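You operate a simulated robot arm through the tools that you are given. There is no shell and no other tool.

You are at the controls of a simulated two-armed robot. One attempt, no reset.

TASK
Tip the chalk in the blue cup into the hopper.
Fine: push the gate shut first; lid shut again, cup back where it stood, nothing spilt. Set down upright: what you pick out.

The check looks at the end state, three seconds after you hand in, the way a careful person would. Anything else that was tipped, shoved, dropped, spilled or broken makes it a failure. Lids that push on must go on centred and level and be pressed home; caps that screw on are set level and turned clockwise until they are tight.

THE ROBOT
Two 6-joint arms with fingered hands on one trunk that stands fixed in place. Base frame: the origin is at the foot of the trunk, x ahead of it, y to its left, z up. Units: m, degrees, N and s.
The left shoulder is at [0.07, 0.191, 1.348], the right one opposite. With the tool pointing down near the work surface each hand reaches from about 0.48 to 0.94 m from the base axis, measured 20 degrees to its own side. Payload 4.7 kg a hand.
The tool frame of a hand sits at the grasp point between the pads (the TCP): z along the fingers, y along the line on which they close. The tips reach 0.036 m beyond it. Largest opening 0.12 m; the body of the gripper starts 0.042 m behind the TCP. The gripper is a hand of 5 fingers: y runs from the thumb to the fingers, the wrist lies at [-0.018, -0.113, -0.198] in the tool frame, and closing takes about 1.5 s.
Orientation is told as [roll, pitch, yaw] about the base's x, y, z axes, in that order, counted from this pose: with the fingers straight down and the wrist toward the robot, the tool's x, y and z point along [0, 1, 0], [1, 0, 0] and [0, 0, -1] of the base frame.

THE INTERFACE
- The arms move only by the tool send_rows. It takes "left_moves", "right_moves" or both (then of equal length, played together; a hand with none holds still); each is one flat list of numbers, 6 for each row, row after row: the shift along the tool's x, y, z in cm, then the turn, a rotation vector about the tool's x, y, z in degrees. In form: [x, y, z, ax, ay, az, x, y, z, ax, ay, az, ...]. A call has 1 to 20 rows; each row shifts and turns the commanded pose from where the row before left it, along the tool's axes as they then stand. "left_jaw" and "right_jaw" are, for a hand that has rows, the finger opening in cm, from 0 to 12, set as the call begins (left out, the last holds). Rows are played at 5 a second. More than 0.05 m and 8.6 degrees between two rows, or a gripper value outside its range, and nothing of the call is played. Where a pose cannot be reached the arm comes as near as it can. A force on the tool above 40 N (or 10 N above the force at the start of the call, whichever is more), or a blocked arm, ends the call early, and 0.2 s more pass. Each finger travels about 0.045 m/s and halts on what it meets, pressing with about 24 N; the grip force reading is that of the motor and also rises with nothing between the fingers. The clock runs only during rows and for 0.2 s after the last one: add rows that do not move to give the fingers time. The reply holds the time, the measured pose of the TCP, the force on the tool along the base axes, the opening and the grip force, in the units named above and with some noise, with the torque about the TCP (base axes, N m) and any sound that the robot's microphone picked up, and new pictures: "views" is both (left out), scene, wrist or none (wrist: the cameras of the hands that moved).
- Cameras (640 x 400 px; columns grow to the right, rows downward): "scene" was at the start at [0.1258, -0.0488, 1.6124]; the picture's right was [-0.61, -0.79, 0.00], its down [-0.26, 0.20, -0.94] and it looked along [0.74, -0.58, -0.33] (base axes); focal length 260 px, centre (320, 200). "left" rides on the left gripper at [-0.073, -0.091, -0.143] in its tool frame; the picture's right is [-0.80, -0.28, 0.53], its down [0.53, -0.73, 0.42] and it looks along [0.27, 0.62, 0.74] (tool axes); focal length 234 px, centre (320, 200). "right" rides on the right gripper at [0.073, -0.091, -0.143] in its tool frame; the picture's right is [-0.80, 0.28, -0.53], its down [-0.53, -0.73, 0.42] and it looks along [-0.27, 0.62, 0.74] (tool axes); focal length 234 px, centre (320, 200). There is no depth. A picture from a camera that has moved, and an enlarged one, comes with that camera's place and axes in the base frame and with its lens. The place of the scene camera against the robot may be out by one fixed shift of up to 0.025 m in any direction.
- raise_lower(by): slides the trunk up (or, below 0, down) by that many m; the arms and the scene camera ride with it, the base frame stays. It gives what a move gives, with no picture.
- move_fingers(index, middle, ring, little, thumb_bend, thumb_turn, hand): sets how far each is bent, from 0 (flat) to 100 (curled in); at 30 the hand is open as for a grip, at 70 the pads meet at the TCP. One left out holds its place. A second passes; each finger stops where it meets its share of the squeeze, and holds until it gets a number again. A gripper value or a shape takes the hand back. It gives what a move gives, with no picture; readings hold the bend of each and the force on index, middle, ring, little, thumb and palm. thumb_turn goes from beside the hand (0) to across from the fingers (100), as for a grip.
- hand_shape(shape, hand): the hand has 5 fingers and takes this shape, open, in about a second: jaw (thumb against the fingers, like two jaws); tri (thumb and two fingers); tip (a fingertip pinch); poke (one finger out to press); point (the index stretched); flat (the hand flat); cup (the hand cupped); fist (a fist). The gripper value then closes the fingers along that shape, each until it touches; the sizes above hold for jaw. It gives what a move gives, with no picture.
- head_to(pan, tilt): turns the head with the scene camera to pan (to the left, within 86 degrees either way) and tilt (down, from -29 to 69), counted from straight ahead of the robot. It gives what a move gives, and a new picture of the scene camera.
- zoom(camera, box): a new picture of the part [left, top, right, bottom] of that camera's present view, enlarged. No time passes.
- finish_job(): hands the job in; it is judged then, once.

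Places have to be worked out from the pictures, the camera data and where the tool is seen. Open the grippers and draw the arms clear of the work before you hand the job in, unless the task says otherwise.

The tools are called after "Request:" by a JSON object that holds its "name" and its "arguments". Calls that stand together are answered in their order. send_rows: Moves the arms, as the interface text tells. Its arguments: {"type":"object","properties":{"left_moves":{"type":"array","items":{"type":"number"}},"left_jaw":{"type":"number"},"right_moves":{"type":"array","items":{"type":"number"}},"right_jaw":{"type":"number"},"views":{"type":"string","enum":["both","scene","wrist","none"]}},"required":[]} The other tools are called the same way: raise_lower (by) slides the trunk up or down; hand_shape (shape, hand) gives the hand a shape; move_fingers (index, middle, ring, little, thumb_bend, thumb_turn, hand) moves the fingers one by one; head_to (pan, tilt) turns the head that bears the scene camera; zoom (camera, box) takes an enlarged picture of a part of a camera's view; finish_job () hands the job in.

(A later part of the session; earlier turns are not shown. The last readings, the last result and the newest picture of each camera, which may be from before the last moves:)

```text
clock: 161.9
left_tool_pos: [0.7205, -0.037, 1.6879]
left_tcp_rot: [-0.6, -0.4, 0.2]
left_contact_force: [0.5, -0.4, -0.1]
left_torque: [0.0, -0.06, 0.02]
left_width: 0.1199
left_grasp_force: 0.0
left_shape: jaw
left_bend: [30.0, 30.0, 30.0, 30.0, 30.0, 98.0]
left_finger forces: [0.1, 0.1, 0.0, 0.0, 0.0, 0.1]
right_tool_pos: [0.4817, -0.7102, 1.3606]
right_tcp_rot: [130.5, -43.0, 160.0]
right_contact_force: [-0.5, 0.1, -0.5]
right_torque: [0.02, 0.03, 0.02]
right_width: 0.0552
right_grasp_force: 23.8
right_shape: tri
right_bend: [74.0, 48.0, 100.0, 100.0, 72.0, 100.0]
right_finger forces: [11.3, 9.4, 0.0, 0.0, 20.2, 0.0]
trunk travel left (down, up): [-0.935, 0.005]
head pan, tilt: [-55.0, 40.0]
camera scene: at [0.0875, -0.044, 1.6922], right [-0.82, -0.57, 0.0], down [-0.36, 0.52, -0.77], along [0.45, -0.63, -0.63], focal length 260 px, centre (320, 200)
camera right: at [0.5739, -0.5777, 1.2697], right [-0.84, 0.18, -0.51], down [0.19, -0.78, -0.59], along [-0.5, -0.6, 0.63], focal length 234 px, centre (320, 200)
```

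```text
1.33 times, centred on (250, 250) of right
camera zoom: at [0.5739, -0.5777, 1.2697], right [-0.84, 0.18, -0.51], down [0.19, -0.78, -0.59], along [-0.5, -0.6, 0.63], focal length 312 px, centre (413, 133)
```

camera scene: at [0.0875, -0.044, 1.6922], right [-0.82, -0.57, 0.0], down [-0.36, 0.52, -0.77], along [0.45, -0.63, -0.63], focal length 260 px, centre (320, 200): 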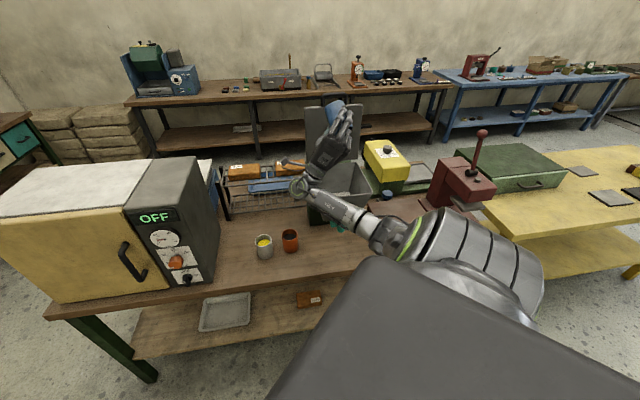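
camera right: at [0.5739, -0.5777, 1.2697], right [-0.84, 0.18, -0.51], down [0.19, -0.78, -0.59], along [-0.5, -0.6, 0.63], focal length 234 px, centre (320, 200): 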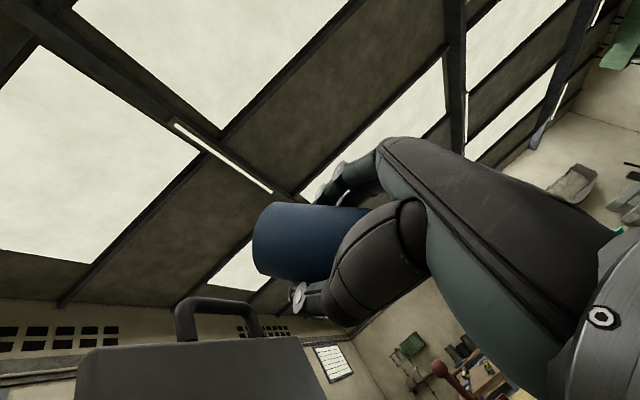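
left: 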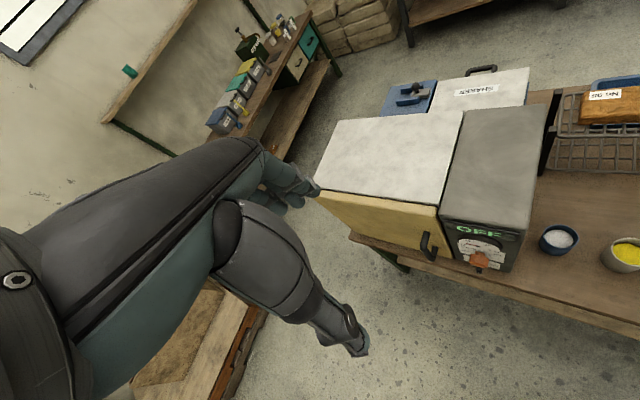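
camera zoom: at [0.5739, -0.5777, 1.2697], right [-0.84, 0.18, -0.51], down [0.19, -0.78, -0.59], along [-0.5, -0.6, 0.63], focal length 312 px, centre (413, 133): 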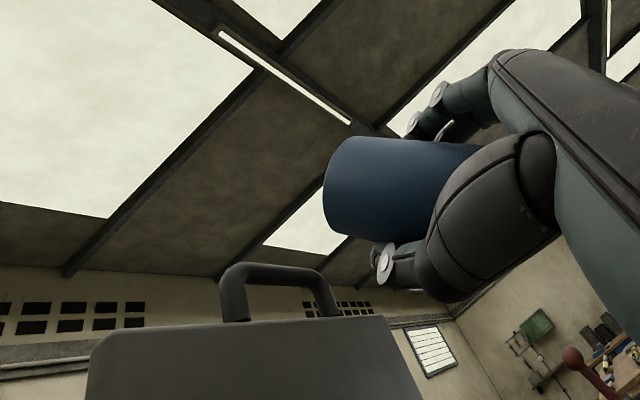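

The cup is tipped past 130° over the hopper. I'll hold still for a second so everything drains, then check inside the hopper.

Request:
{"name": "send_rows", "arguments": {"right_moves": [0, 0, 0, 0, 0, 0, 0, 0, 0, 0, 0, 0, 0, 0, 0, 0, 0, 0, 0, 0, 0, 0, 0, 0, 0, 0, 0, 0, 0, 0], "views": "none"}}

Request:
{"name": "zoom", "arguments": {"camera": "scene", "box": [290, 90, 390, 220]}}

Request:
{"name": "zoom", "arguments": {"camera": "scene", "box": [310, 160, 380, 240]}}

```text
clock: 163.1
left_tool_pos: [0.7215, -0.0373, 1.6872]
left_tcp_rot: [-0.5, -0.4, 0.4]
left_contact_force: [-1.5, -0.2, 0.0]
left_torque: [0.01, 0.0, 0.04]
left_width: 0.1195
left_grasp_force: 0.0
left_shape: jaw
left_bend: [30.0, 30.0, 30.0, 30.0, 30.0, 98.0]
left_finger forces: [0.1, 0.0, 0.0, 0.1, 0.0, 0.1]
right_tool_pos: [0.4823, -0.7088, 1.3592]
right_tcp_rot: [130.6, -43.1, 160.0]
right_contact_force: [0.2, 0.2, -0.1]
right_torque: [-0.01, 0.03, 0.01]
right_width: 0.0549
right_grasp_force: 24.4
right_shape: tri
right_bend: [74.0, 48.0, 100.0, 100.0, 72.0, 100.0]
right_finger forces: [11.4, 9.4, 0.1, 0.0, 20.3, 0.0]
trunk travel left (down, up): [-0.935, 0.005]
head pan, tilt: [-55.0, 40.0]
```

```text
3.08 times, centred on (340, 155) of scene
camera zoom: at [0.0884, -0.0443, 1.6918], right [-0.82, -0.57, 0.0], down [-0.36, 0.52, -0.77], along [0.44, -0.63, -0.63], focal length 800 px, centre (258, 338)
```

zoom: 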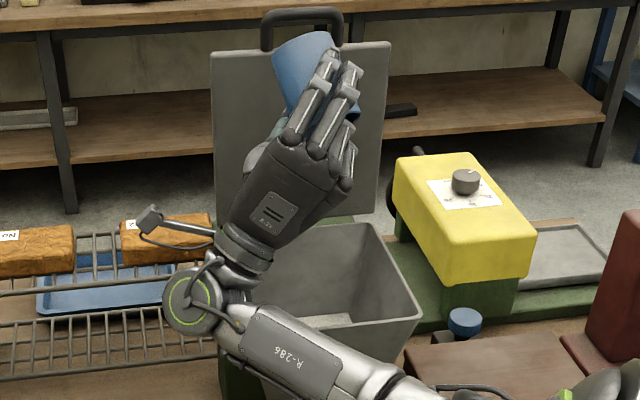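

```text
5.00 times, centred on (345, 200) of scene
camera zoom: at [0.0884, -0.0443, 1.6918], right [-0.82, -0.57, 0.0], down [-0.36, 0.52, -0.77], along [0.44, -0.63, -0.63], focal length 1299 px, centre (195, 200)
```

zoom: 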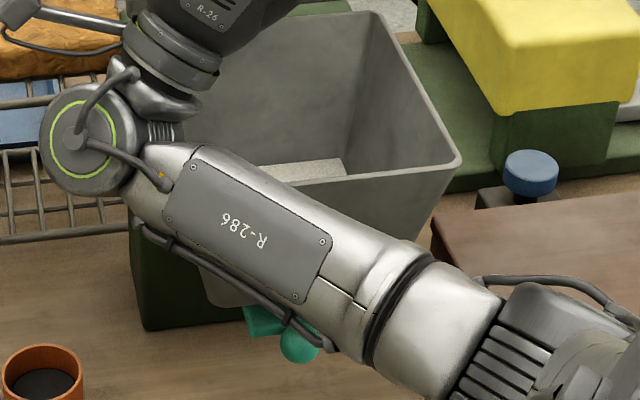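

White chalk now lies in the hopper bottom, and nothing is seen outside. I'll reverse the motion to bring the cup back upright, lowering along the same path.

Request:
{"name": "send_rows", "arguments": {"right_moves": [-0.3, -0.35, -0.23, 5.14, 0, -6.13, -0.47, -0.79, -0.4, 5.14, 0, -6.13, -0.38, -0.87, -0.32, 5.14, 0, -6.13, -0.29, -0.93, -0.24, 5.14, 0, -6.13, -0.19, -0.97, -0.16, 5.14, 0, -6.13, -0.08, -0.99, -0.07, 5.14, 0, -6.13, 0.03, -1.0, 0.02, 5.14, 0, -6.13, 0.13, -0.99, 0.11, 5.14, 0, -6.13, 0.24, -0.95, 0.2, 5.14, 0, -6.13, 0.34, -0.9, 0.28, 5.14, 0, -6.13, 0.43, -0.83, 0.36, 5.14, 0, -6.13, 0.51, -0.74, 0.43, 5.14, 0, -6.13]}}

Request:
{"name": "zoom", "arguments": {"camera": "scene", "box": [260, 90, 420, 240]}}

```text
clock: 165.7
left_tool_pos: [0.7354, -0.0541, 1.6799]
left_tcp_rot: [0.0, 0.2, 0.3]
left_contact_force: [0.2, 0.9, 0.1]
left_torque: [-0.01, -0.05, 0.01]
left_width: 0.1197
left_grasp_force: 0.1
left_shape: jaw
left_bend: [30.0, 30.0, 30.0, 30.0, 30.0, 98.0]
left_finger forces: [0.1, 0.0, 0.1, 0.0, 0.1, 0.1]
right_tool_pos: [0.4913, -0.7237, 1.229]
right_tcp_rot: [-50.1, -39.7, -19.9]
right_contact_force: [-0.1, -0.1, -0.6]
right_torque: [0.03, -0.03, 0.02]
right_width: 0.0553
right_grasp_force: 24.1
right_shape: tri
right_bend: [74.0, 48.0, 100.0, 100.0, 72.0, 100.0]
right_finger forces: [11.3, 9.1, 0.0, 0.1, 20.0, 0.0]
trunk travel left (down, up): [-0.935, 0.005]
head pan, tilt: [-55.0, 40.0]
camera scene: at [0.1015, -0.061, 1.6901], right [-0.82, -0.57, 0.0], down [-0.37, 0.53, -0.77], along [0.44, -0.63, -0.64], focal length 260 px, centre (320, 200)
camera right: at [0.4571, -0.5454, 1.1981], right [-0.41, 0.03, 0.91], down [-0.84, -0.41, -0.36], along [0.36, -0.91, 0.19], focal length 234 px, centre (320, 200)
```

scene: 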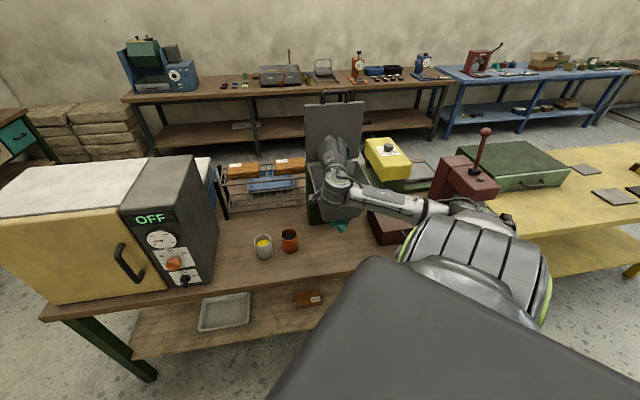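
right: 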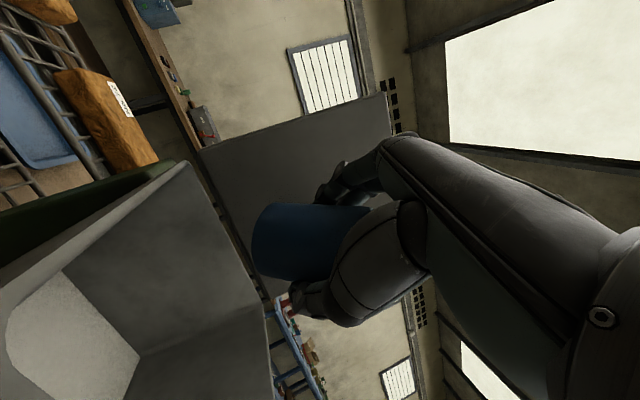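

```text
2.67 times, centred on (340, 165) of scene
camera zoom: at [0.1015, -0.061, 1.6901], right [-0.82, -0.57, 0.0], down [-0.37, 0.53, -0.77], along [0.44, -0.63, -0.64], focal length 693 px, centre (267, 293)
```

zoom: 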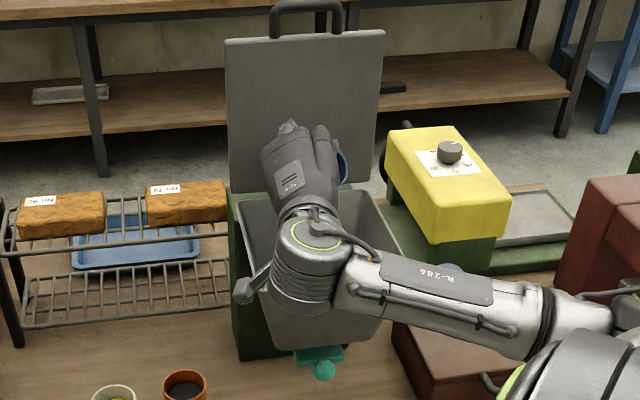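

The sway is gone, and the wrist camera shows the white chalk lying in the hopper bottom. I'll finish turning the cup upright.

Request:
{"name": "send_rows", "arguments": {"right_moves": [0, 0, 0, 5.14, 0, -6.13, 0, 0, 0, 5.14, 0, -6.13, 0, 0, 0, 5.14, 0, -6.13, 0, 0, 0, 5.14, 0, -6.13, 0, 0, 0, 5.14, 0, -6.13]}}

Request:
{"name": "zoom", "arguments": {"camera": "scene", "box": [290, 110, 400, 230]}}

Request:
{"name": "zoom", "arguments": {"camera": "right", "box": [40, 100, 460, 400]}}

```text
clock: 166.9
left_tool_pos: [0.736, -0.0543, 1.6793]
left_tcp_rot: [0.0, 0.1, 0.4]
left_contact_force: [0.3, -0.4, -1.1]
left_torque: [-0.01, 0.0, -0.02]
left_width: 0.12
left_grasp_force: 0.1
left_shape: jaw
left_bend: [30.0, 30.0, 30.0, 30.0, 30.0, 98.0]
left_finger forces: [0.0, 0.1, 0.0, 0.1, 0.1, 0.0]
right_tool_pos: [0.4909, -0.7238, 1.2297]
right_tcp_rot: [-50.2, 0.3, -19.9]
right_contact_force: [-0.7, -0.1, -1.3]
right_torque: [-0.04, 0.0, 0.03]
right_width: 0.055
right_grasp_force: 24.0
right_shape: tri
right_bend: [74.0, 48.0, 100.0, 100.0, 72.0, 100.0]
right_finger forces: [11.8, 9.1, 0.0, 0.0, 20.0, 0.0]
trunk travel left (down, up): [-0.935, 0.005]
head pan, tilt: [-55.0, 40.0]
camera scene: at [0.1025, -0.061, 1.69], right [-0.82, -0.57, 0.0], down [-0.37, 0.53, -0.77], along [0.44, -0.63, -0.64], focal length 260 px, centre (320, 200)
camera right: at [0.46, -0.5462, 1.2656], right [0.23, -0.2, 0.95], down [-0.92, -0.38, 0.14], along [0.33, -0.9, -0.27], focal length 234 px, centre (320, 200)
```

scene: 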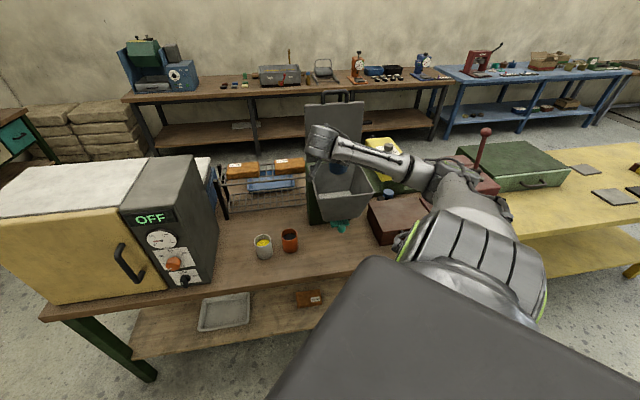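
right: 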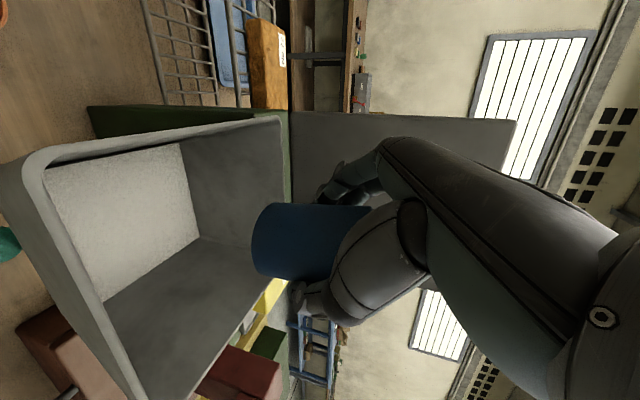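

```text
3.33 times, centred on (345, 170) of scene
camera zoom: at [0.1025, -0.061, 1.69], right [-0.82, -0.57, 0.0], down [-0.37, 0.53, -0.77], along [0.44, -0.63, -0.64], focal length 866 px, centre (237, 300)
```

zoom: 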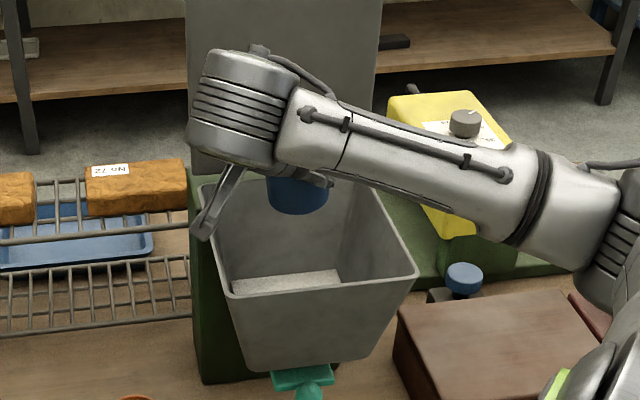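

```text
1.33 times, centred on (250, 250) of right
camera zoom: at [0.46, -0.5462, 1.2656], right [0.23, -0.2, 0.95], down [-0.92, -0.38, 0.14], along [0.33, -0.9, -0.27], focal length 312 px, centre (413, 133)
```

zoom: 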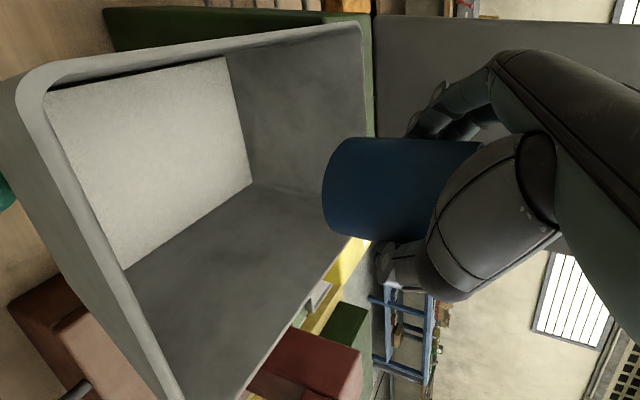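

The hopper now holds an even layer of chalk and the cup hangs upright. I'll carry it back left the way it came.

Request:
{"name": "send_rows", "arguments": {"right_moves": [1.19, 0.77, -2.43, 0, 0, 0, 1.19, 0.77, -2.43, 0, 0, 0, 1.19, 0.77, -2.43, 0, 0, 0, 3.09, 1.59, -1.92, -2.85, 0, -2.39, 3.02, 1.81, -1.84, -2.85, 0, -2.39, 2.94, 2.02, -1.75, -2.85, 0, -2.39, 2.85, 2.23, -1.64, -2.85, 0, -2.39, 2.76, 2.43, -1.53, -2.85, 0, -2.39, 2.65, 2.61, -1.4, -2.85, 0, -2.39]}}

Request:
{"name": "zoom", "arguments": {"camera": "left", "box": [440, 150, 640, 320]}}

```text
clock: 168.9
left_tool_pos: [0.7355, -0.0514, 1.6805]
left_tcp_rot: [0.0, 0.1, 0.3]
left_contact_force: [0.7, 0.4, -0.9]
left_torque: [0.0, -0.01, 0.0]
left_width: 0.1197
left_grasp_force: 0.0
left_shape: jaw
left_bend: [30.0, 30.0, 30.0, 30.0, 30.0, 98.0]
left_finger forces: [0.0, 0.0, 0.0, 0.0, 0.1, 0.1]
right_tool_pos: [0.7001, -0.4921, 1.1781]
right_tcp_rot: [-50.0, 0.1, 2.3]
right_contact_force: [0.5, -0.9, -1.5]
right_torque: [0.03, 0.0, -0.05]
right_width: 0.0551
right_grasp_force: 23.7
right_shape: tri
right_bend: [74.0, 48.0, 100.0, 100.0, 72.0, 100.0]
right_finger forces: [12.0, 9.0, 0.0, 0.1, 20.0, 0.1]
trunk travel left (down, up): [-0.935, 0.005]
head pan, tilt: [-55.0, 40.0]
camera scene: at [0.1028, -0.0596, 1.6901], right [-0.82, -0.57, 0.0], down [-0.37, 0.53, -0.77], along [0.44, -0.63, -0.64], focal length 260 px, centre (320, 200)
camera right: at [0.6026, -0.3405, 1.215], right [0.29, -0.1, 0.95], down [-0.7, -0.7, 0.14], along [0.65, -0.71, -0.27], focal length 234 px, centre (320, 200)
```

scene: 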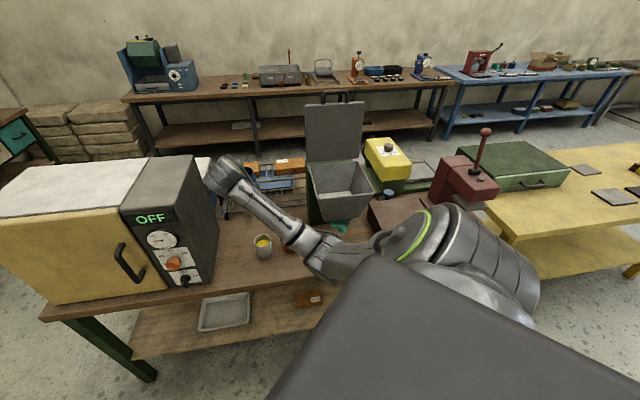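
right: 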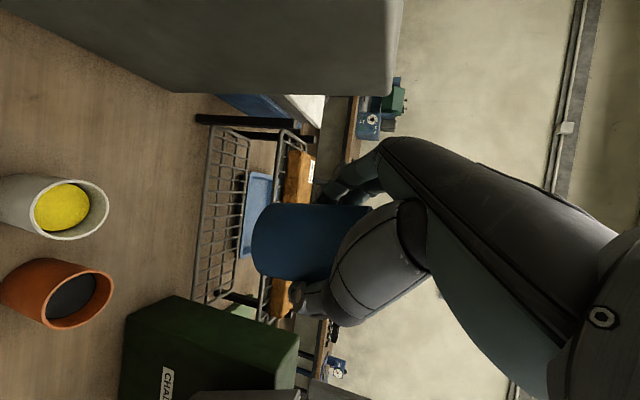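

```text
2.35 times, centred on (540, 235) of left
camera zoom: at [0.6447, -0.1247, 1.8228], right [-0.28, -0.81, -0.52], down [-0.74, 0.53, -0.42], along [0.62, 0.27, -0.74], focal length 551 px, centre (-198, 118)
```

zoom: 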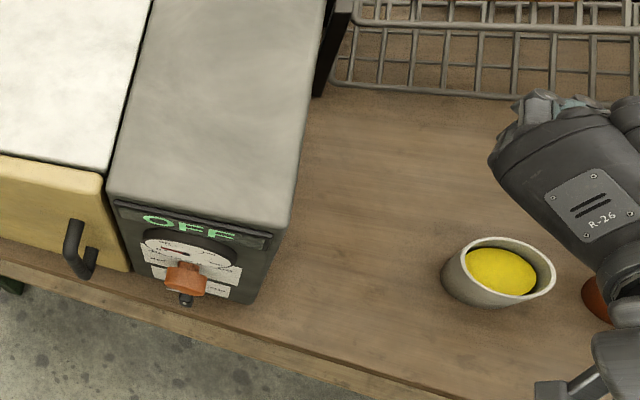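

The spot where the cup stood is clean. I'll swing the cup back over it, reversing the heading turn.

Request:
{"name": "send_rows", "arguments": {"right_moves": [1.94, 1.14, 0.11, -6.09, 0, -5.11, 1.84, 1.29, 0.24, -6.09, 0, -5.11, 1.72, 1.41, 0.38, -6.09, 0, -5.11, 1.59, 1.51, 0.54, -6.09, 0, -5.11, 1.45, 1.58, 0.7, -6.09, 0, -5.11, 1.3, 1.62, 0.87, -6.09, 0, -5.11]}}

Request:
{"name": "zoom", "arguments": {"camera": "left", "box": [440, 150, 640, 320]}}

```text
clock: 170.3
left_tool_pos: [0.7349, -0.0548, 1.6801]
left_tcp_rot: [0.1, 0.2, 0.5]
left_contact_force: [-0.4, -0.1, 1.0]
left_torque: [0.0, 0.03, 0.01]
left_width: 0.1198
left_grasp_force: 0.0
left_shape: jaw
left_bend: [30.0, 30.0, 30.0, 30.0, 30.0, 98.0]
left_finger forces: [0.0, 0.0, 0.1, 0.0, 0.0, 0.1]
right_tool_pos: [0.7656, -0.4223, 1.0849]
right_tcp_rot: [-50.0, 0.2, 50.2]
right_contact_force: [0.4, 0.6, -0.6]
right_torque: [-0.01, 0.01, 0.01]
right_width: 0.0554
right_grasp_force: 24.3
right_shape: tri
right_bend: [74.0, 48.0, 100.0, 100.0, 72.0, 100.0]
right_finger forces: [12.0, 8.9, 0.2, 0.0, 20.0, 0.0]
trunk travel left (down, up): [-0.935, 0.005]
head pan, tilt: [-55.0, 40.0]
camera scene: at [0.102, -0.0615, 1.6901], right [-0.82, -0.57, 0.0], down [-0.37, 0.53, -0.77], along [0.44, -0.63, -0.64], focal length 260 px, centre (320, 200)
camera right: at [0.5864, -0.3931, 1.1224], right [0.27, 0.14, 0.95], down [0.04, -0.99, 0.13], along [0.96, 0.01, -0.27], focal length 234 px, centre (320, 200)
```

scene: 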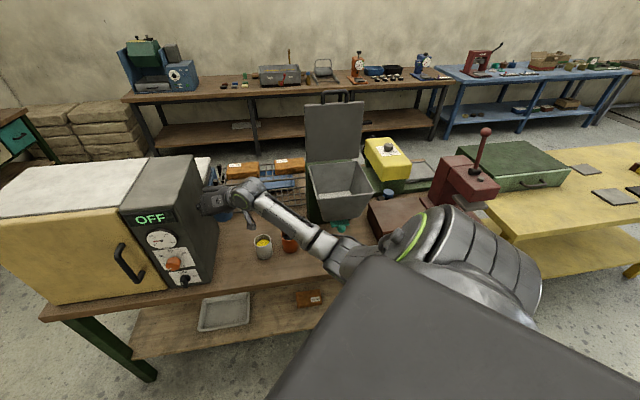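
right: 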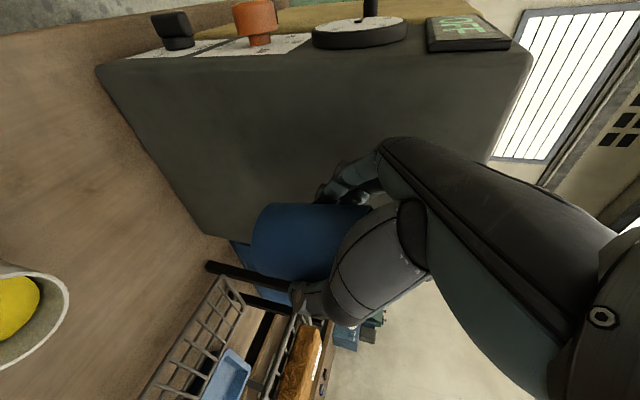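

```text
2.35 times, centred on (540, 235) of left
camera zoom: at [0.6438, -0.1266, 1.8229], right [-0.28, -0.81, -0.53], down [-0.74, 0.53, -0.42], along [0.62, 0.27, -0.74], focal length 551 px, centre (-198, 118)
```

zoom: 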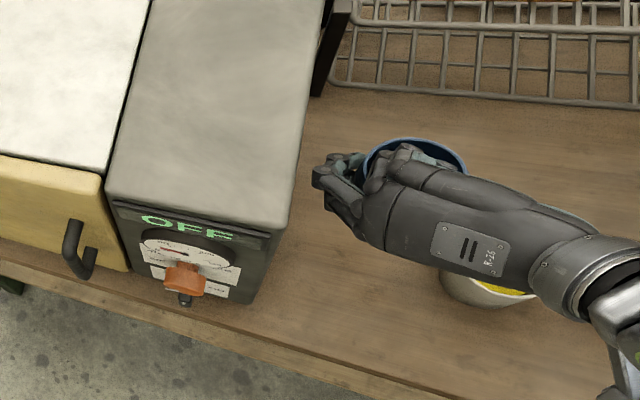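

The cup is empty inside and back above its place (2–3 mm off). I'll lower it 12 cm with that small correction, then lower the trunk 8 cm to mirror the lift.

Request:
{"name": "send_rows", "arguments": {"right_moves": [2.35, 0.09, 1.86, 0, 0, 0, 2.35, 0.08, 1.86, 0, 0, 0, 2.28, 0, 1.94, 0, 0, 0, 2.28, 0, 1.94, 0, 0, 0], "views": "none"}}

Request:
{"name": "raise_lower", "arguments": {"by": -0.08}}

Request:
{"name": "zoom", "arguments": {"camera": "right", "box": [160, 120, 420, 330]}}

Request:
{"name": "zoom", "arguments": {"camera": "left", "box": [500, 200, 640, 320]}}

```text
clock: 171.3
left_tool_pos: [0.7344, -0.0543, 1.6803]
left_tcp_rot: [0.0, 0.0, 0.4]
left_contact_force: [0.2, 0.6, 0.0]
left_torque: [-0.03, 0.01, -0.05]
left_width: 0.12
left_grasp_force: 0.1
left_shape: jaw
left_bend: [30.0, 30.0, 30.0, 30.0, 30.0, 98.0]
left_finger forces: [0.1, 0.1, 0.0, 0.1, 0.0, 0.0]
right_tool_pos: [0.7654, -0.4211, 0.9652]
right_tcp_rot: [-49.9, 0.1, 50.2]
right_contact_force: [0.0, -0.9, 0.3]
right_torque: [0.03, 0.03, 0.0]
right_width: 0.0549
right_grasp_force: 24.3
right_shape: tri
right_bend: [74.0, 48.0, 100.0, 100.0, 72.0, 100.0]
right_finger forces: [12.0, 9.1, 0.0, 0.0, 20.0, 0.0]
trunk travel left (down, up): [-0.935, 0.005]
head pan, tilt: [-55.0, 40.0]
```

```text
clock: 172.4
left_tool_pos: [0.7335, -0.054, 1.5993]
left_tcp_rot: [0.0, 0.1, 0.4]
left_contact_force: [0.0, 1.0, 0.1]
left_torque: [-0.03, 0.01, -0.01]
left_width: 0.1199
left_grasp_force: 0.0
left_shape: jaw
left_bend: [30.0, 30.0, 30.0, 30.0, 30.0, 98.0]
left_finger forces: [0.1, 0.0, 0.0, 0.0, 0.0, 0.0]
right_tool_pos: [0.7652, -0.4207, 0.8867]
right_tcp_rot: [-50.0, 0.1, 50.1]
right_contact_force: [-0.3, -0.3, -1.1]
right_torque: [-0.04, 0.0, -0.02]
right_width: 0.0551
right_grasp_force: 24.3
right_shape: tri
right_bend: [74.0, 48.0, 100.0, 100.0, 72.0, 100.0]
right_finger forces: [12.0, 9.0, 0.0, 0.1, 20.0, 0.0]
trunk travel left (down, up): [-0.855, 0.085]
head pan, tilt: [-55.0, 40.0]
```

```text
1.90 times, centred on (290, 225) of right
camera zoom: at [0.5861, -0.3903, 0.9229], right [0.27, 0.14, 0.95], down [0.04, -0.99, 0.13], along [0.96, 0.0, -0.27], focal length 446 px, centre (377, 152)
```

zoom: 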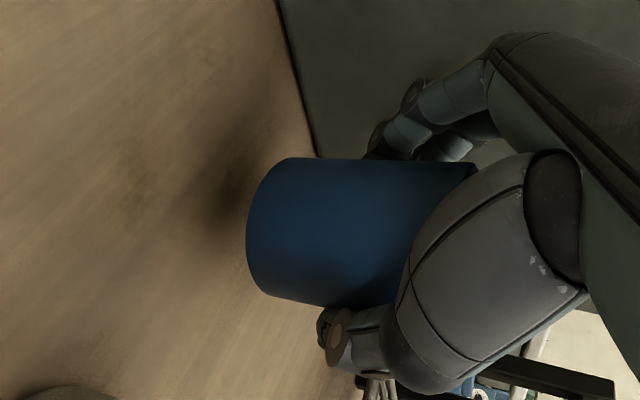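

```text
3.33 times, centred on (570, 260) of left
camera zoom: at [0.643, -0.1262, 1.7433], right [-0.27, -0.81, -0.53], down [-0.74, 0.53, -0.42], along [0.62, 0.27, -0.74], focal length 781 px, centre (-513, 0)
```

zoom: 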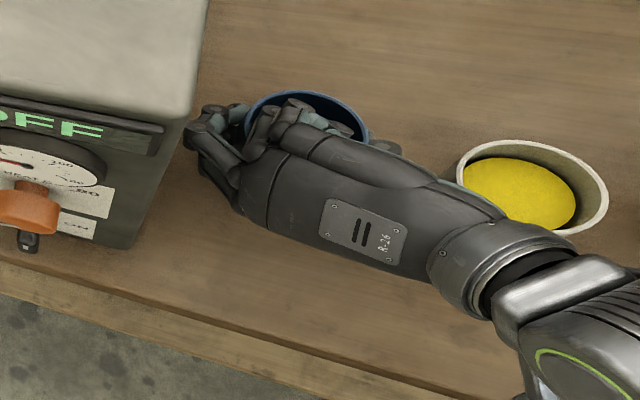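

The cup is held the same way as at lift-off, 3 cm above its place and about 1 mm from its original position. I'll lower it gently until it touches.

Request:
{"name": "send_rows", "arguments": {"right_moves": [0.63, 0.05, 0.5, 0, 0, 0, 0.61, 0.05, 0.52, 0, 0, 0, 0.61, 0, 0.52, 0, 0, 0, 0.23, 0, 0.19, 0, 0, 0], "views": "none"}}

```text
clock: 173.4
left_tool_pos: [0.7349, -0.054, 1.6004]
left_tcp_rot: [0.0, 0.2, 0.4]
left_contact_force: [0.4, -0.5, -1.3]
left_torque: [-0.02, -0.03, -0.01]
left_width: 0.12
left_grasp_force: 0.0
left_shape: jaw
left_bend: [30.0, 30.0, 30.0, 30.0, 30.0, 98.0]
left_finger forces: [0.0, 0.0, 0.1, 0.0, 0.0, 0.0]
right_tool_pos: [0.7634, -0.4192, 0.8592]
right_tcp_rot: [-49.9, 0.2, 50.2]
right_contact_force: [0.2, -1.1, 2.1]
right_torque: [0.01, -0.04, 0.0]
right_width: 0.0551
right_grasp_force: 24.2
right_shape: tri
right_bend: [74.0, 48.0, 100.0, 100.0, 72.0, 100.0]
right_finger forces: [11.9, 9.9, 0.1, 0.0, 20.3, 0.0]
trunk travel left (down, up): [-0.855, 0.085]
head pan, tilt: [-55.0, 40.0]
```

There's a hint of contact (2 N up). One more small step down.

Request:
{"name": "send_rows", "arguments": {"right_moves": [0.15, 0, 0.13, 0, 0, 0, 0, 0, 0, 0, 0, 0], "views": "none"}}

Request:
{"name": "zoom", "arguments": {"camera": "right", "box": [180, 140, 420, 330]}}

```text
clock: 174.0
left_tool_pos: [0.7358, -0.0523, 1.6004]
left_tcp_rot: [0.1, 0.1, 0.4]
left_contact_force: [0.5, -0.2, 0.4]
left_torque: [0.04, 0.02, 0.03]
left_width: 0.1197
left_grasp_force: 0.0
left_shape: jaw
left_bend: [30.0, 30.0, 30.0, 30.0, 30.0, 98.0]
left_finger forces: [0.0, 0.0, 0.0, 0.1, 0.1, 0.0]
right_tool_pos: [0.7653, -0.4191, 0.857]
right_tcp_rot: [-49.8, 0.2, 50.1]
right_contact_force: [0.8, -0.4, 3.6]
right_torque: [0.03, -0.03, -0.01]
right_width: 0.0549
right_grasp_force: 24.2
right_shape: tri
right_bend: [74.0, 48.0, 100.0, 100.0, 72.0, 100.0]
right_finger forces: [11.8, 10.8, 0.0, 0.0, 20.3, 0.0]
trunk travel left (down, up): [-0.855, 0.085]
head pan, tilt: [-55.0, 40.0]
```

```text
2.11 times, centred on (300, 235) of right
camera zoom: at [0.5865, -0.3893, 0.894], right [0.27, 0.14, 0.95], down [0.04, -0.99, 0.13], along [0.96, 0.0, -0.27], focal length 493 px, centre (362, 126)
```

zoom: 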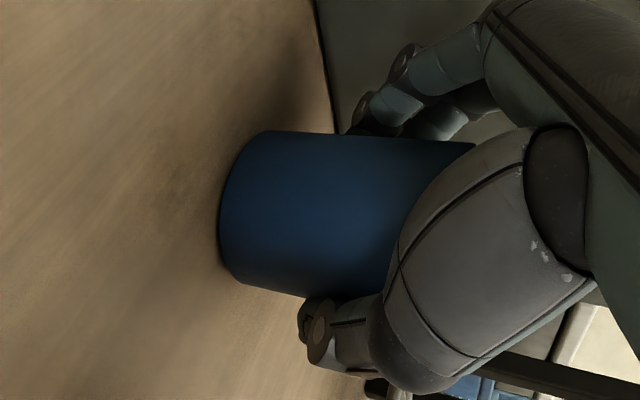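

The cup stands on the bench (3.6 N). I'll open the fingers back to 10 cm to release it.

Request:
{"name": "send_rows", "arguments": {"right_moves": [0.08, 0, 0.07, 0, 0, 0, 0, 0, 0, 0, 0, 0], "views": "none"}}

Request:
{"name": "send_rows", "arguments": {"right_moves": [0, 0, 0, 0, 0, 0, 0, 0, 0, 0, 0, 0, 0, 0, 0, 0, 0, 0, 0, 0, 0, 0, 0, 0, 0, 0, 0, 0, 0, 0], "right_jaw": 10}}

Request:
{"name": "zoom", "arguments": {"camera": "right", "box": [180, 140, 420, 330]}}

Request:
{"name": "zoom", "arguments": {"camera": "left", "box": [500, 200, 640, 320]}}

```text
clock: 174.6
left_tool_pos: [0.7343, -0.0528, 1.6016]
left_tcp_rot: [0.0, 0.0, 0.4]
left_contact_force: [0.8, 0.5, -0.3]
left_torque: [0.0, -0.02, -0.03]
left_width: 0.1199
left_grasp_force: 0.1
left_shape: jaw
left_bend: [30.0, 30.0, 30.0, 30.0, 30.0, 98.0]
left_finger forces: [0.1, 0.0, 0.1, 0.1, 0.0, 0.0]
right_tool_pos: [0.7644, -0.4188, 0.8564]
right_tcp_rot: [-49.9, 0.1, 50.1]
right_contact_force: [2.3, -0.3, 5.3]
right_torque: [0.08, -0.07, -0.04]
right_width: 0.0551
right_grasp_force: 23.5
right_shape: tri
right_bend: [74.0, 48.0, 100.0, 100.0, 72.0, 100.0]
right_finger forces: [12.4, 11.2, 0.3, 0.0, 20.1, 0.1]
trunk travel left (down, up): [-0.855, 0.085]
head pan, tilt: [-55.0, 40.0]
```

```text
clock: 175.8
left_tool_pos: [0.7353, -0.0537, 1.601]
left_tcp_rot: [0.0, 0.2, 0.4]
left_contact_force: [0.5, -1.5, -0.3]
left_torque: [0.01, -0.02, -0.01]
left_width: 0.1198
left_grasp_force: 0.0
left_shape: jaw
left_bend: [30.0, 30.0, 30.0, 30.0, 30.0, 98.0]
left_finger forces: [0.0, 0.0, 0.1, 0.0, 0.0, 0.0]
right_tool_pos: [0.7639, -0.419, 0.8536]
right_tcp_rot: [-49.9, 0.0, 50.1]
right_contact_force: [0.2, -0.7, 0.9]
right_torque: [-0.01, 0.02, -0.01]
right_width: 0.0996
right_grasp_force: 0.0
right_shape: tri
right_bend: [26.0, 34.0, 99.0, 99.0, 49.0, 99.0]
right_finger forces: [0.1, 0.1, 0.9, 0.1, 0.1, 0.0]
trunk travel left (down, up): [-0.855, 0.085]
head pan, tilt: [-55.0, 40.0]
camera scene: at [0.101, -0.0609, 1.6101], right [-0.82, -0.57, 0.0], down [-0.37, 0.53, -0.77], along [0.44, -0.63, -0.64], focal length 260 px, centre (320, 200)
camera right: at [0.586, -0.3895, 0.8921], right [0.27, 0.14, 0.95], down [0.04, -0.99, 0.13], along [0.96, 0.0, -0.27], focal length 234 px, centre (320, 200)
```

scene: 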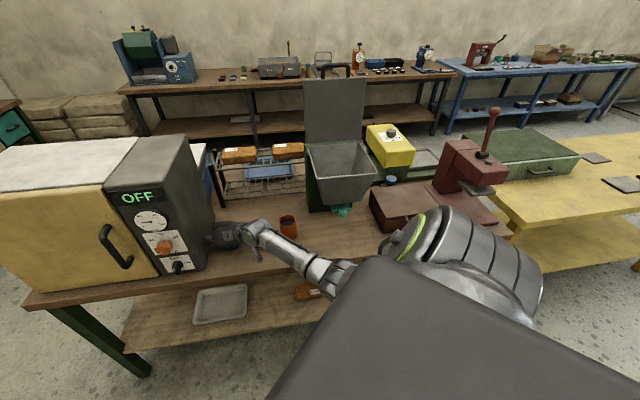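
right: 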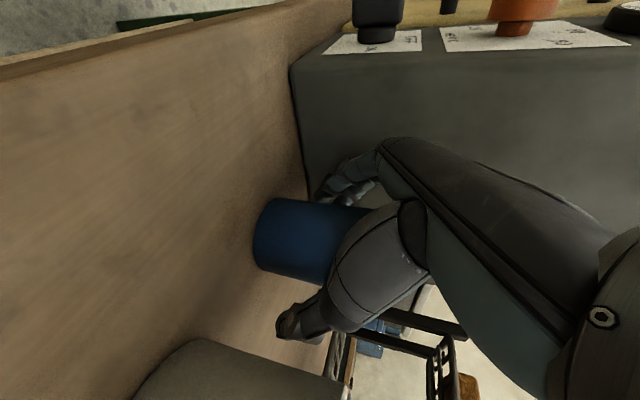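

```text
2.11 times, centred on (300, 235) of right
camera zoom: at [0.586, -0.3895, 0.8921], right [0.27, 0.14, 0.95], down [0.04, -0.99, 0.13], along [0.96, 0.0, -0.27], focal length 493 px, centre (362, 126)
```

zoom: 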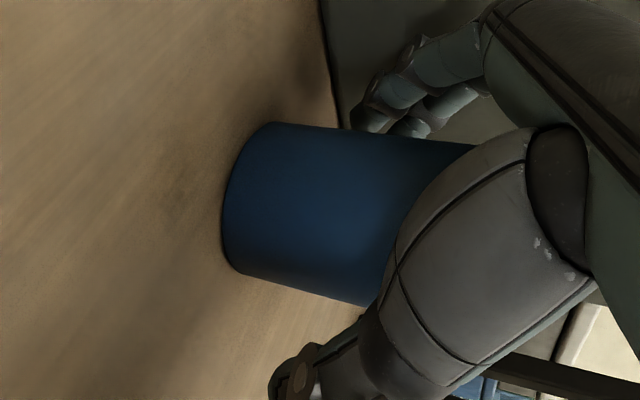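

```text
3.33 times, centred on (570, 260) of left
camera zoom: at [0.6427, -0.126, 1.7434], right [-0.27, -0.81, -0.53], down [-0.74, 0.53, -0.42], along [0.62, 0.27, -0.74], focal length 781 px, centre (-513, 0)
```

zoom: 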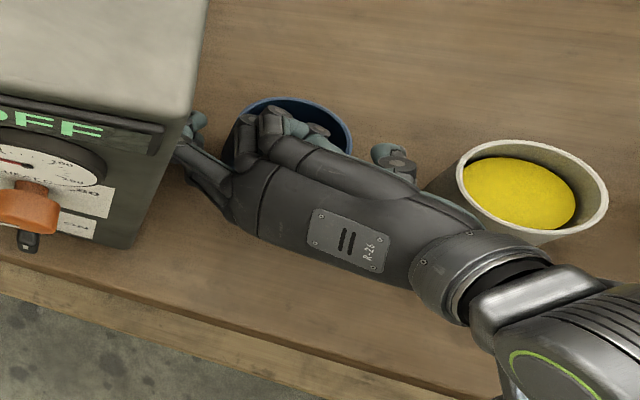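

The cup is released and stands upright where it was. I'll raise the hand straight up off it.

Request:
{"name": "send_rows", "arguments": {"right_moves": [-1.15, 0, -0.97, 0, 0, 0, -1.53, 0, -1.29, 0, 0, 0, -2.3, 0, -1.93, 0, 0, 0, -2.3, 0, -1.93, 0, 0, 0, -2.3, 0, -1.93, 0, 0, 0]}}

Request:
{"name": "zoom", "arguments": {"camera": "left", "box": [440, 150, 640, 320]}}

Request:
{"name": "zoom", "arguments": {"camera": "right", "box": [100, 120, 400, 340]}}

```text
clock: 177.0
left_tool_pos: [0.7345, -0.0532, 1.6006]
left_tcp_rot: [-0.1, -0.1, 0.4]
left_contact_force: [-0.3, -0.9, 0.6]
left_torque: [-0.01, 0.03, 0.02]
left_width: 0.1197
left_grasp_force: 0.1
left_shape: jaw
left_bend: [30.0, 30.0, 30.0, 30.0, 30.0, 98.0]
left_finger forces: [0.1, 0.0, 0.1, 0.0, 0.0, 0.0]
right_tool_pos: [0.7643, -0.4201, 0.9804]
right_tcp_rot: [-49.7, 0.1, 50.1]
right_contact_force: [0.4, 0.9, -0.4]
right_torque: [0.0, -0.05, -0.01]
right_width: 0.0999
right_grasp_force: 0.0
right_shape: tri
right_bend: [26.0, 34.0, 99.0, 99.0, 49.0, 99.0]
right_finger forces: [0.1, 0.0, 0.0, 0.0, 0.0, 0.1]
trunk travel left (down, up): [-0.855, 0.085]
head pan, tilt: [-55.0, 40.0]
camera scene: at [0.1009, -0.061, 1.6101], right [-0.82, -0.57, 0.0], down [-0.37, 0.53, -0.77], along [0.44, -0.63, -0.64], focal length 260 px, centre (320, 200)
camera right: at [0.585, -0.3896, 1.0177], right [0.27, 0.14, 0.95], down [0.04, -0.99, 0.13], along [0.96, 0.0, -0.27], focal length 234 px, centre (320, 200)
```

scene: 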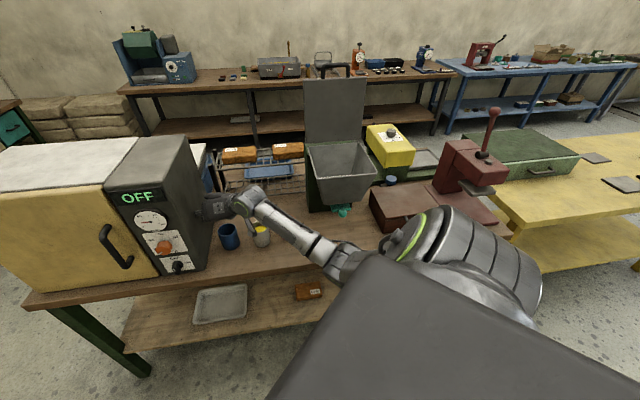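
right: 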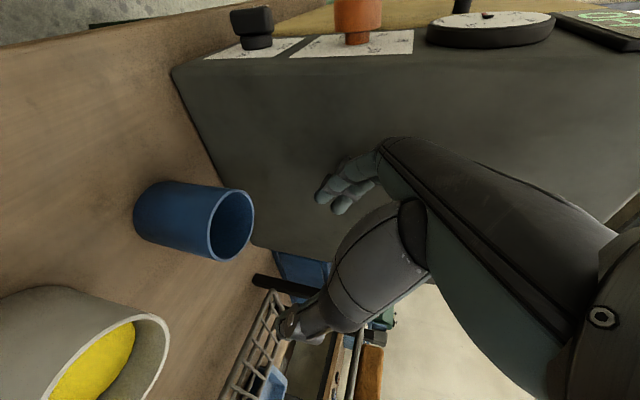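

```text
2.35 times, centred on (540, 235) of left
camera zoom: at [0.6425, -0.1261, 1.7434], right [-0.27, -0.81, -0.53], down [-0.74, 0.53, -0.42], along [0.62, 0.27, -0.74], focal length 551 px, centre (-198, 118)
```

zoom: 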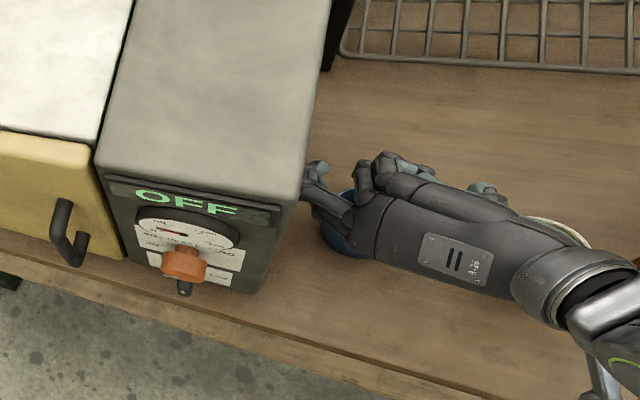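

```text
1.82 times, centred on (250, 230) of right
camera zoom: at [0.585, -0.3896, 1.0177], right [0.27, 0.14, 0.95], down [0.04, -0.99, 0.13], along [0.96, 0.0, -0.27], focal length 426 px, centre (447, 146)
```

zoom: 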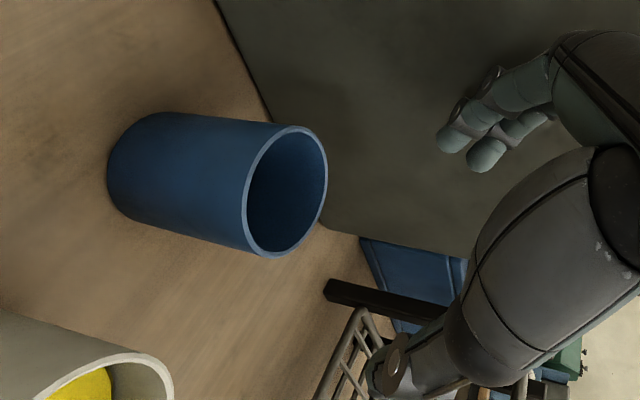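

The blue cup is empty, upright and back in its spot. Next, the lid. I'll raise the trunk and hand, and form a pointing hand to reach behind the upright lid from the left and bring it down.

Request:
{"name": "raise_lower", "arguments": {"by": 0.08}}

Request:
{"name": "send_rows", "arguments": {"right_moves": [-3.06, 0, -2.57, 0, 0, 0, -3.06, 0, -2.57, 0, 0, 0, -3.06, 0, -2.57, 0, 0, 0], "views": "none"}}

Request:
{"name": "hand_shape", "arguments": {"hand": "right", "shape": "point"}}

Request:
{"name": "zoom", "arguments": {"camera": "right", "box": [0, 0, 640, 400]}}

Request:
{"name": "zoom", "arguments": {"camera": "left", "box": [440, 120, 640, 300]}}

```text
clock: 178.2
left_tool_pos: [0.7346, -0.0528, 1.6803]
left_tcp_rot: [-0.1, 0.1, 0.3]
left_contact_force: [-0.8, -0.3, 0.3]
left_torque: [-0.03, 0.03, 0.01]
left_width: 0.1197
left_grasp_force: 0.0
left_shape: jaw
left_bend: [30.0, 30.0, 30.0, 30.0, 30.0, 98.0]
left_finger forces: [0.1, 0.0, 0.0, 0.0, 0.0, 0.1]
right_tool_pos: [0.7639, -0.42, 1.0606]
right_tcp_rot: [-49.8, 0.1, 50.2]
right_contact_force: [0.3, -0.7, 0.4]
right_torque: [0.0, 0.02, 0.01]
right_width: 0.0998
right_grasp_force: 0.1
right_shape: tri
right_bend: [26.0, 34.0, 99.0, 99.0, 49.0, 99.0]
right_finger forces: [0.0, 0.0, 0.0, 0.1, 0.0, 0.0]
trunk travel left (down, up): [-0.935, 0.005]
head pan, tilt: [-55.0, 40.0]
```

```text
clock: 179.0
left_tool_pos: [0.7344, -0.0534, 1.679]
left_tcp_rot: [0.0, 0.0, 0.4]
left_contact_force: [0.2, -1.1, 0.8]
left_torque: [0.01, 0.01, 0.02]
left_width: 0.1197
left_grasp_force: 0.0
left_shape: jaw
left_bend: [30.0, 30.0, 30.0, 30.0, 30.0, 98.0]
left_finger forces: [0.0, 0.0, 0.0, 0.1, 0.1, 0.0]
right_tool_pos: [0.7635, -0.4183, 1.1796]
right_tcp_rot: [-49.7, 0.2, 50.0]
right_contact_force: [0.3, 0.7, 0.2]
right_torque: [0.02, -0.03, 0.0]
right_width: 0.0995
right_grasp_force: 0.0
right_shape: tri
right_bend: [26.0, 34.0, 99.0, 99.0, 49.0, 99.0]
right_finger forces: [0.0, 0.1, 0.0, 0.0, 0.0, 0.1]
trunk travel left (down, up): [-0.935, 0.005]
head pan, tilt: [-55.0, 40.0]
```

```text
clock: 179.9
left_tool_pos: [0.735, -0.0538, 1.6807]
left_tcp_rot: [0.0, 0.0, 0.4]
left_contact_force: [-0.9, -0.1, 0.1]
left_torque: [0.04, 0.01, 0.01]
left_width: 0.1199
left_grasp_force: 0.0
left_shape: jaw
left_bend: [30.0, 30.0, 30.0, 30.0, 30.0, 98.0]
left_finger forces: [0.0, 0.1, 0.1, 0.0, 0.0, 0.1]
right_tool_pos: [0.7643, -0.4193, 1.18]
right_tcp_rot: [-49.8, 0.1, 50.1]
right_contact_force: [0.9, 0.1, 0.5]
right_torque: [-0.01, 0.01, -0.02]
right_width: 0.1144
right_grasp_force: 0.0
right_shape: point
right_bend: [19.0, 100.0, 100.0, 100.0, 98.0, 88.0]
right_finger forces: [0.0, 0.0, 0.0, 0.1, 0.0, 0.1]
trunk travel left (down, up): [-0.935, 0.005]
head pan, tilt: [-55.0, 40.0]
```

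```text
1.00 times, centred on (320, 200) of right (not enlarged: the box is as wide or as high as the picture)
camera zoom: at [0.5855, -0.3892, 1.2173], right [0.27, 0.14, 0.95], down [0.04, -0.99, 0.13], along [0.96, 0.0, -0.27], focal length 234 px, centre (320, 200)
```

zoom: 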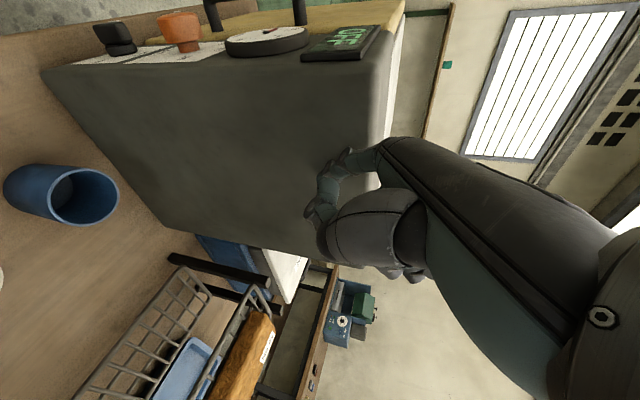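

```text
2.22 times, centred on (540, 210) of left
camera zoom: at [0.643, -0.1262, 1.8233], right [-0.27, -0.81, -0.53], down [-0.74, 0.53, -0.42], along [0.62, 0.27, -0.74], focal length 520 px, centre (-169, 178)
```

zoom: 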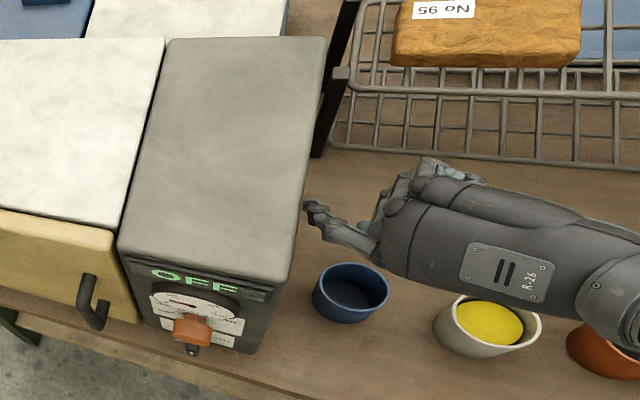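

From the left camera the blue cup is within ~2 mm of its original place. To close the lid, I'll take hold of its left edge plate between thumb and fingers near the top, lower it part-way, then press it shut from above. First I'll set the jaw shape and swing the hand over to the left of the lid.

Request:
{"name": "hand_shape", "arguments": {"hand": "right", "shape": "jaw"}}

Request:
{"name": "send_rows", "arguments": {"right_moves": [-0.89, -1.65, -0.76, 6.07, 0, 5.09, -1.04, -1.64, -0.58, 6.07, 0, 5.09, -1.18, -1.6, -0.42, 6.07, 0, 5.09, -1.32, -1.52, -0.25, 6.07, 0, 5.09, -1.45, -1.42, -0.09, 6.07, 0, 5.09, -1.57, -1.28, 0.05, 6.07, 0, 5.09], "right_jaw": 7, "views": "scene"}}

```text
clock: 180.8
left_tool_pos: [0.7345, -0.0529, 1.6807]
left_tcp_rot: [0.2, 0.1, 0.3]
left_contact_force: [-0.6, 0.0, 0.7]
left_torque: [-0.02, 0.0, 0.01]
left_width: 0.1196
left_grasp_force: 0.1
left_shape: jaw
left_bend: [30.0, 30.0, 30.0, 30.0, 30.0, 98.0]
left_finger forces: [0.0, 0.0, 0.1, 0.1, 0.0, 0.0]
right_tool_pos: [0.7627, -0.4182, 1.1806]
right_tcp_rot: [-49.8, 0.1, 50.1]
right_contact_force: [-0.4, -0.3, 0.1]
right_torque: [-0.03, -0.01, -0.01]
right_width: 0.1195
right_grasp_force: 0.0
right_shape: jaw
right_bend: [30.0, 31.0, 30.0, 30.0, 30.0, 97.0]
right_finger forces: [0.0, 0.7, 0.1, 0.0, 0.0, 0.1]
trunk travel left (down, up): [-0.935, 0.005]
head pan, tilt: [-55.0, 40.0]
```

```text
clock: 182.2
left_tool_pos: [0.7355, -0.0539, 1.6799]
left_tcp_rot: [-0.1, 0.0, 0.4]
left_contact_force: [-0.1, 0.3, 0.2]
left_torque: [0.0, -0.04, -0.02]
left_width: 0.1199
left_grasp_force: 0.0
left_shape: jaw
left_bend: [30.0, 30.0, 30.0, 30.0, 30.0, 98.0]
left_finger forces: [0.0, 0.0, 0.0, 0.0, 0.0, 0.0]
right_tool_pos: [0.6996, -0.4958, 1.2511]
right_tcp_rot: [-50.0, 0.2, 2.4]
right_contact_force: [-0.2, 0.3, 0.5]
right_torque: [0.0, 0.0, 0.03]
right_width: 0.0704
right_grasp_force: 0.0
right_shape: jaw
right_bend: [74.0, 42.0, 39.0, 41.0, 66.0, 100.0]
right_finger forces: [0.1, 0.1, 0.0, 0.1, 0.0, 0.0]
trunk travel left (down, up): [-0.935, 0.005]
head pan, tilt: [-55.0, 40.0]
camera scene: at [0.1017, -0.0607, 1.6901], right [-0.82, -0.57, 0.0], down [-0.37, 0.53, -0.77], along [0.44, -0.63, -0.64], focal length 260 px, centre (320, 200)
```

scene: 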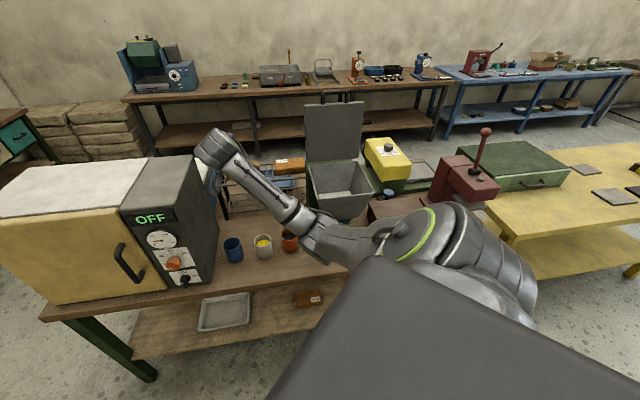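

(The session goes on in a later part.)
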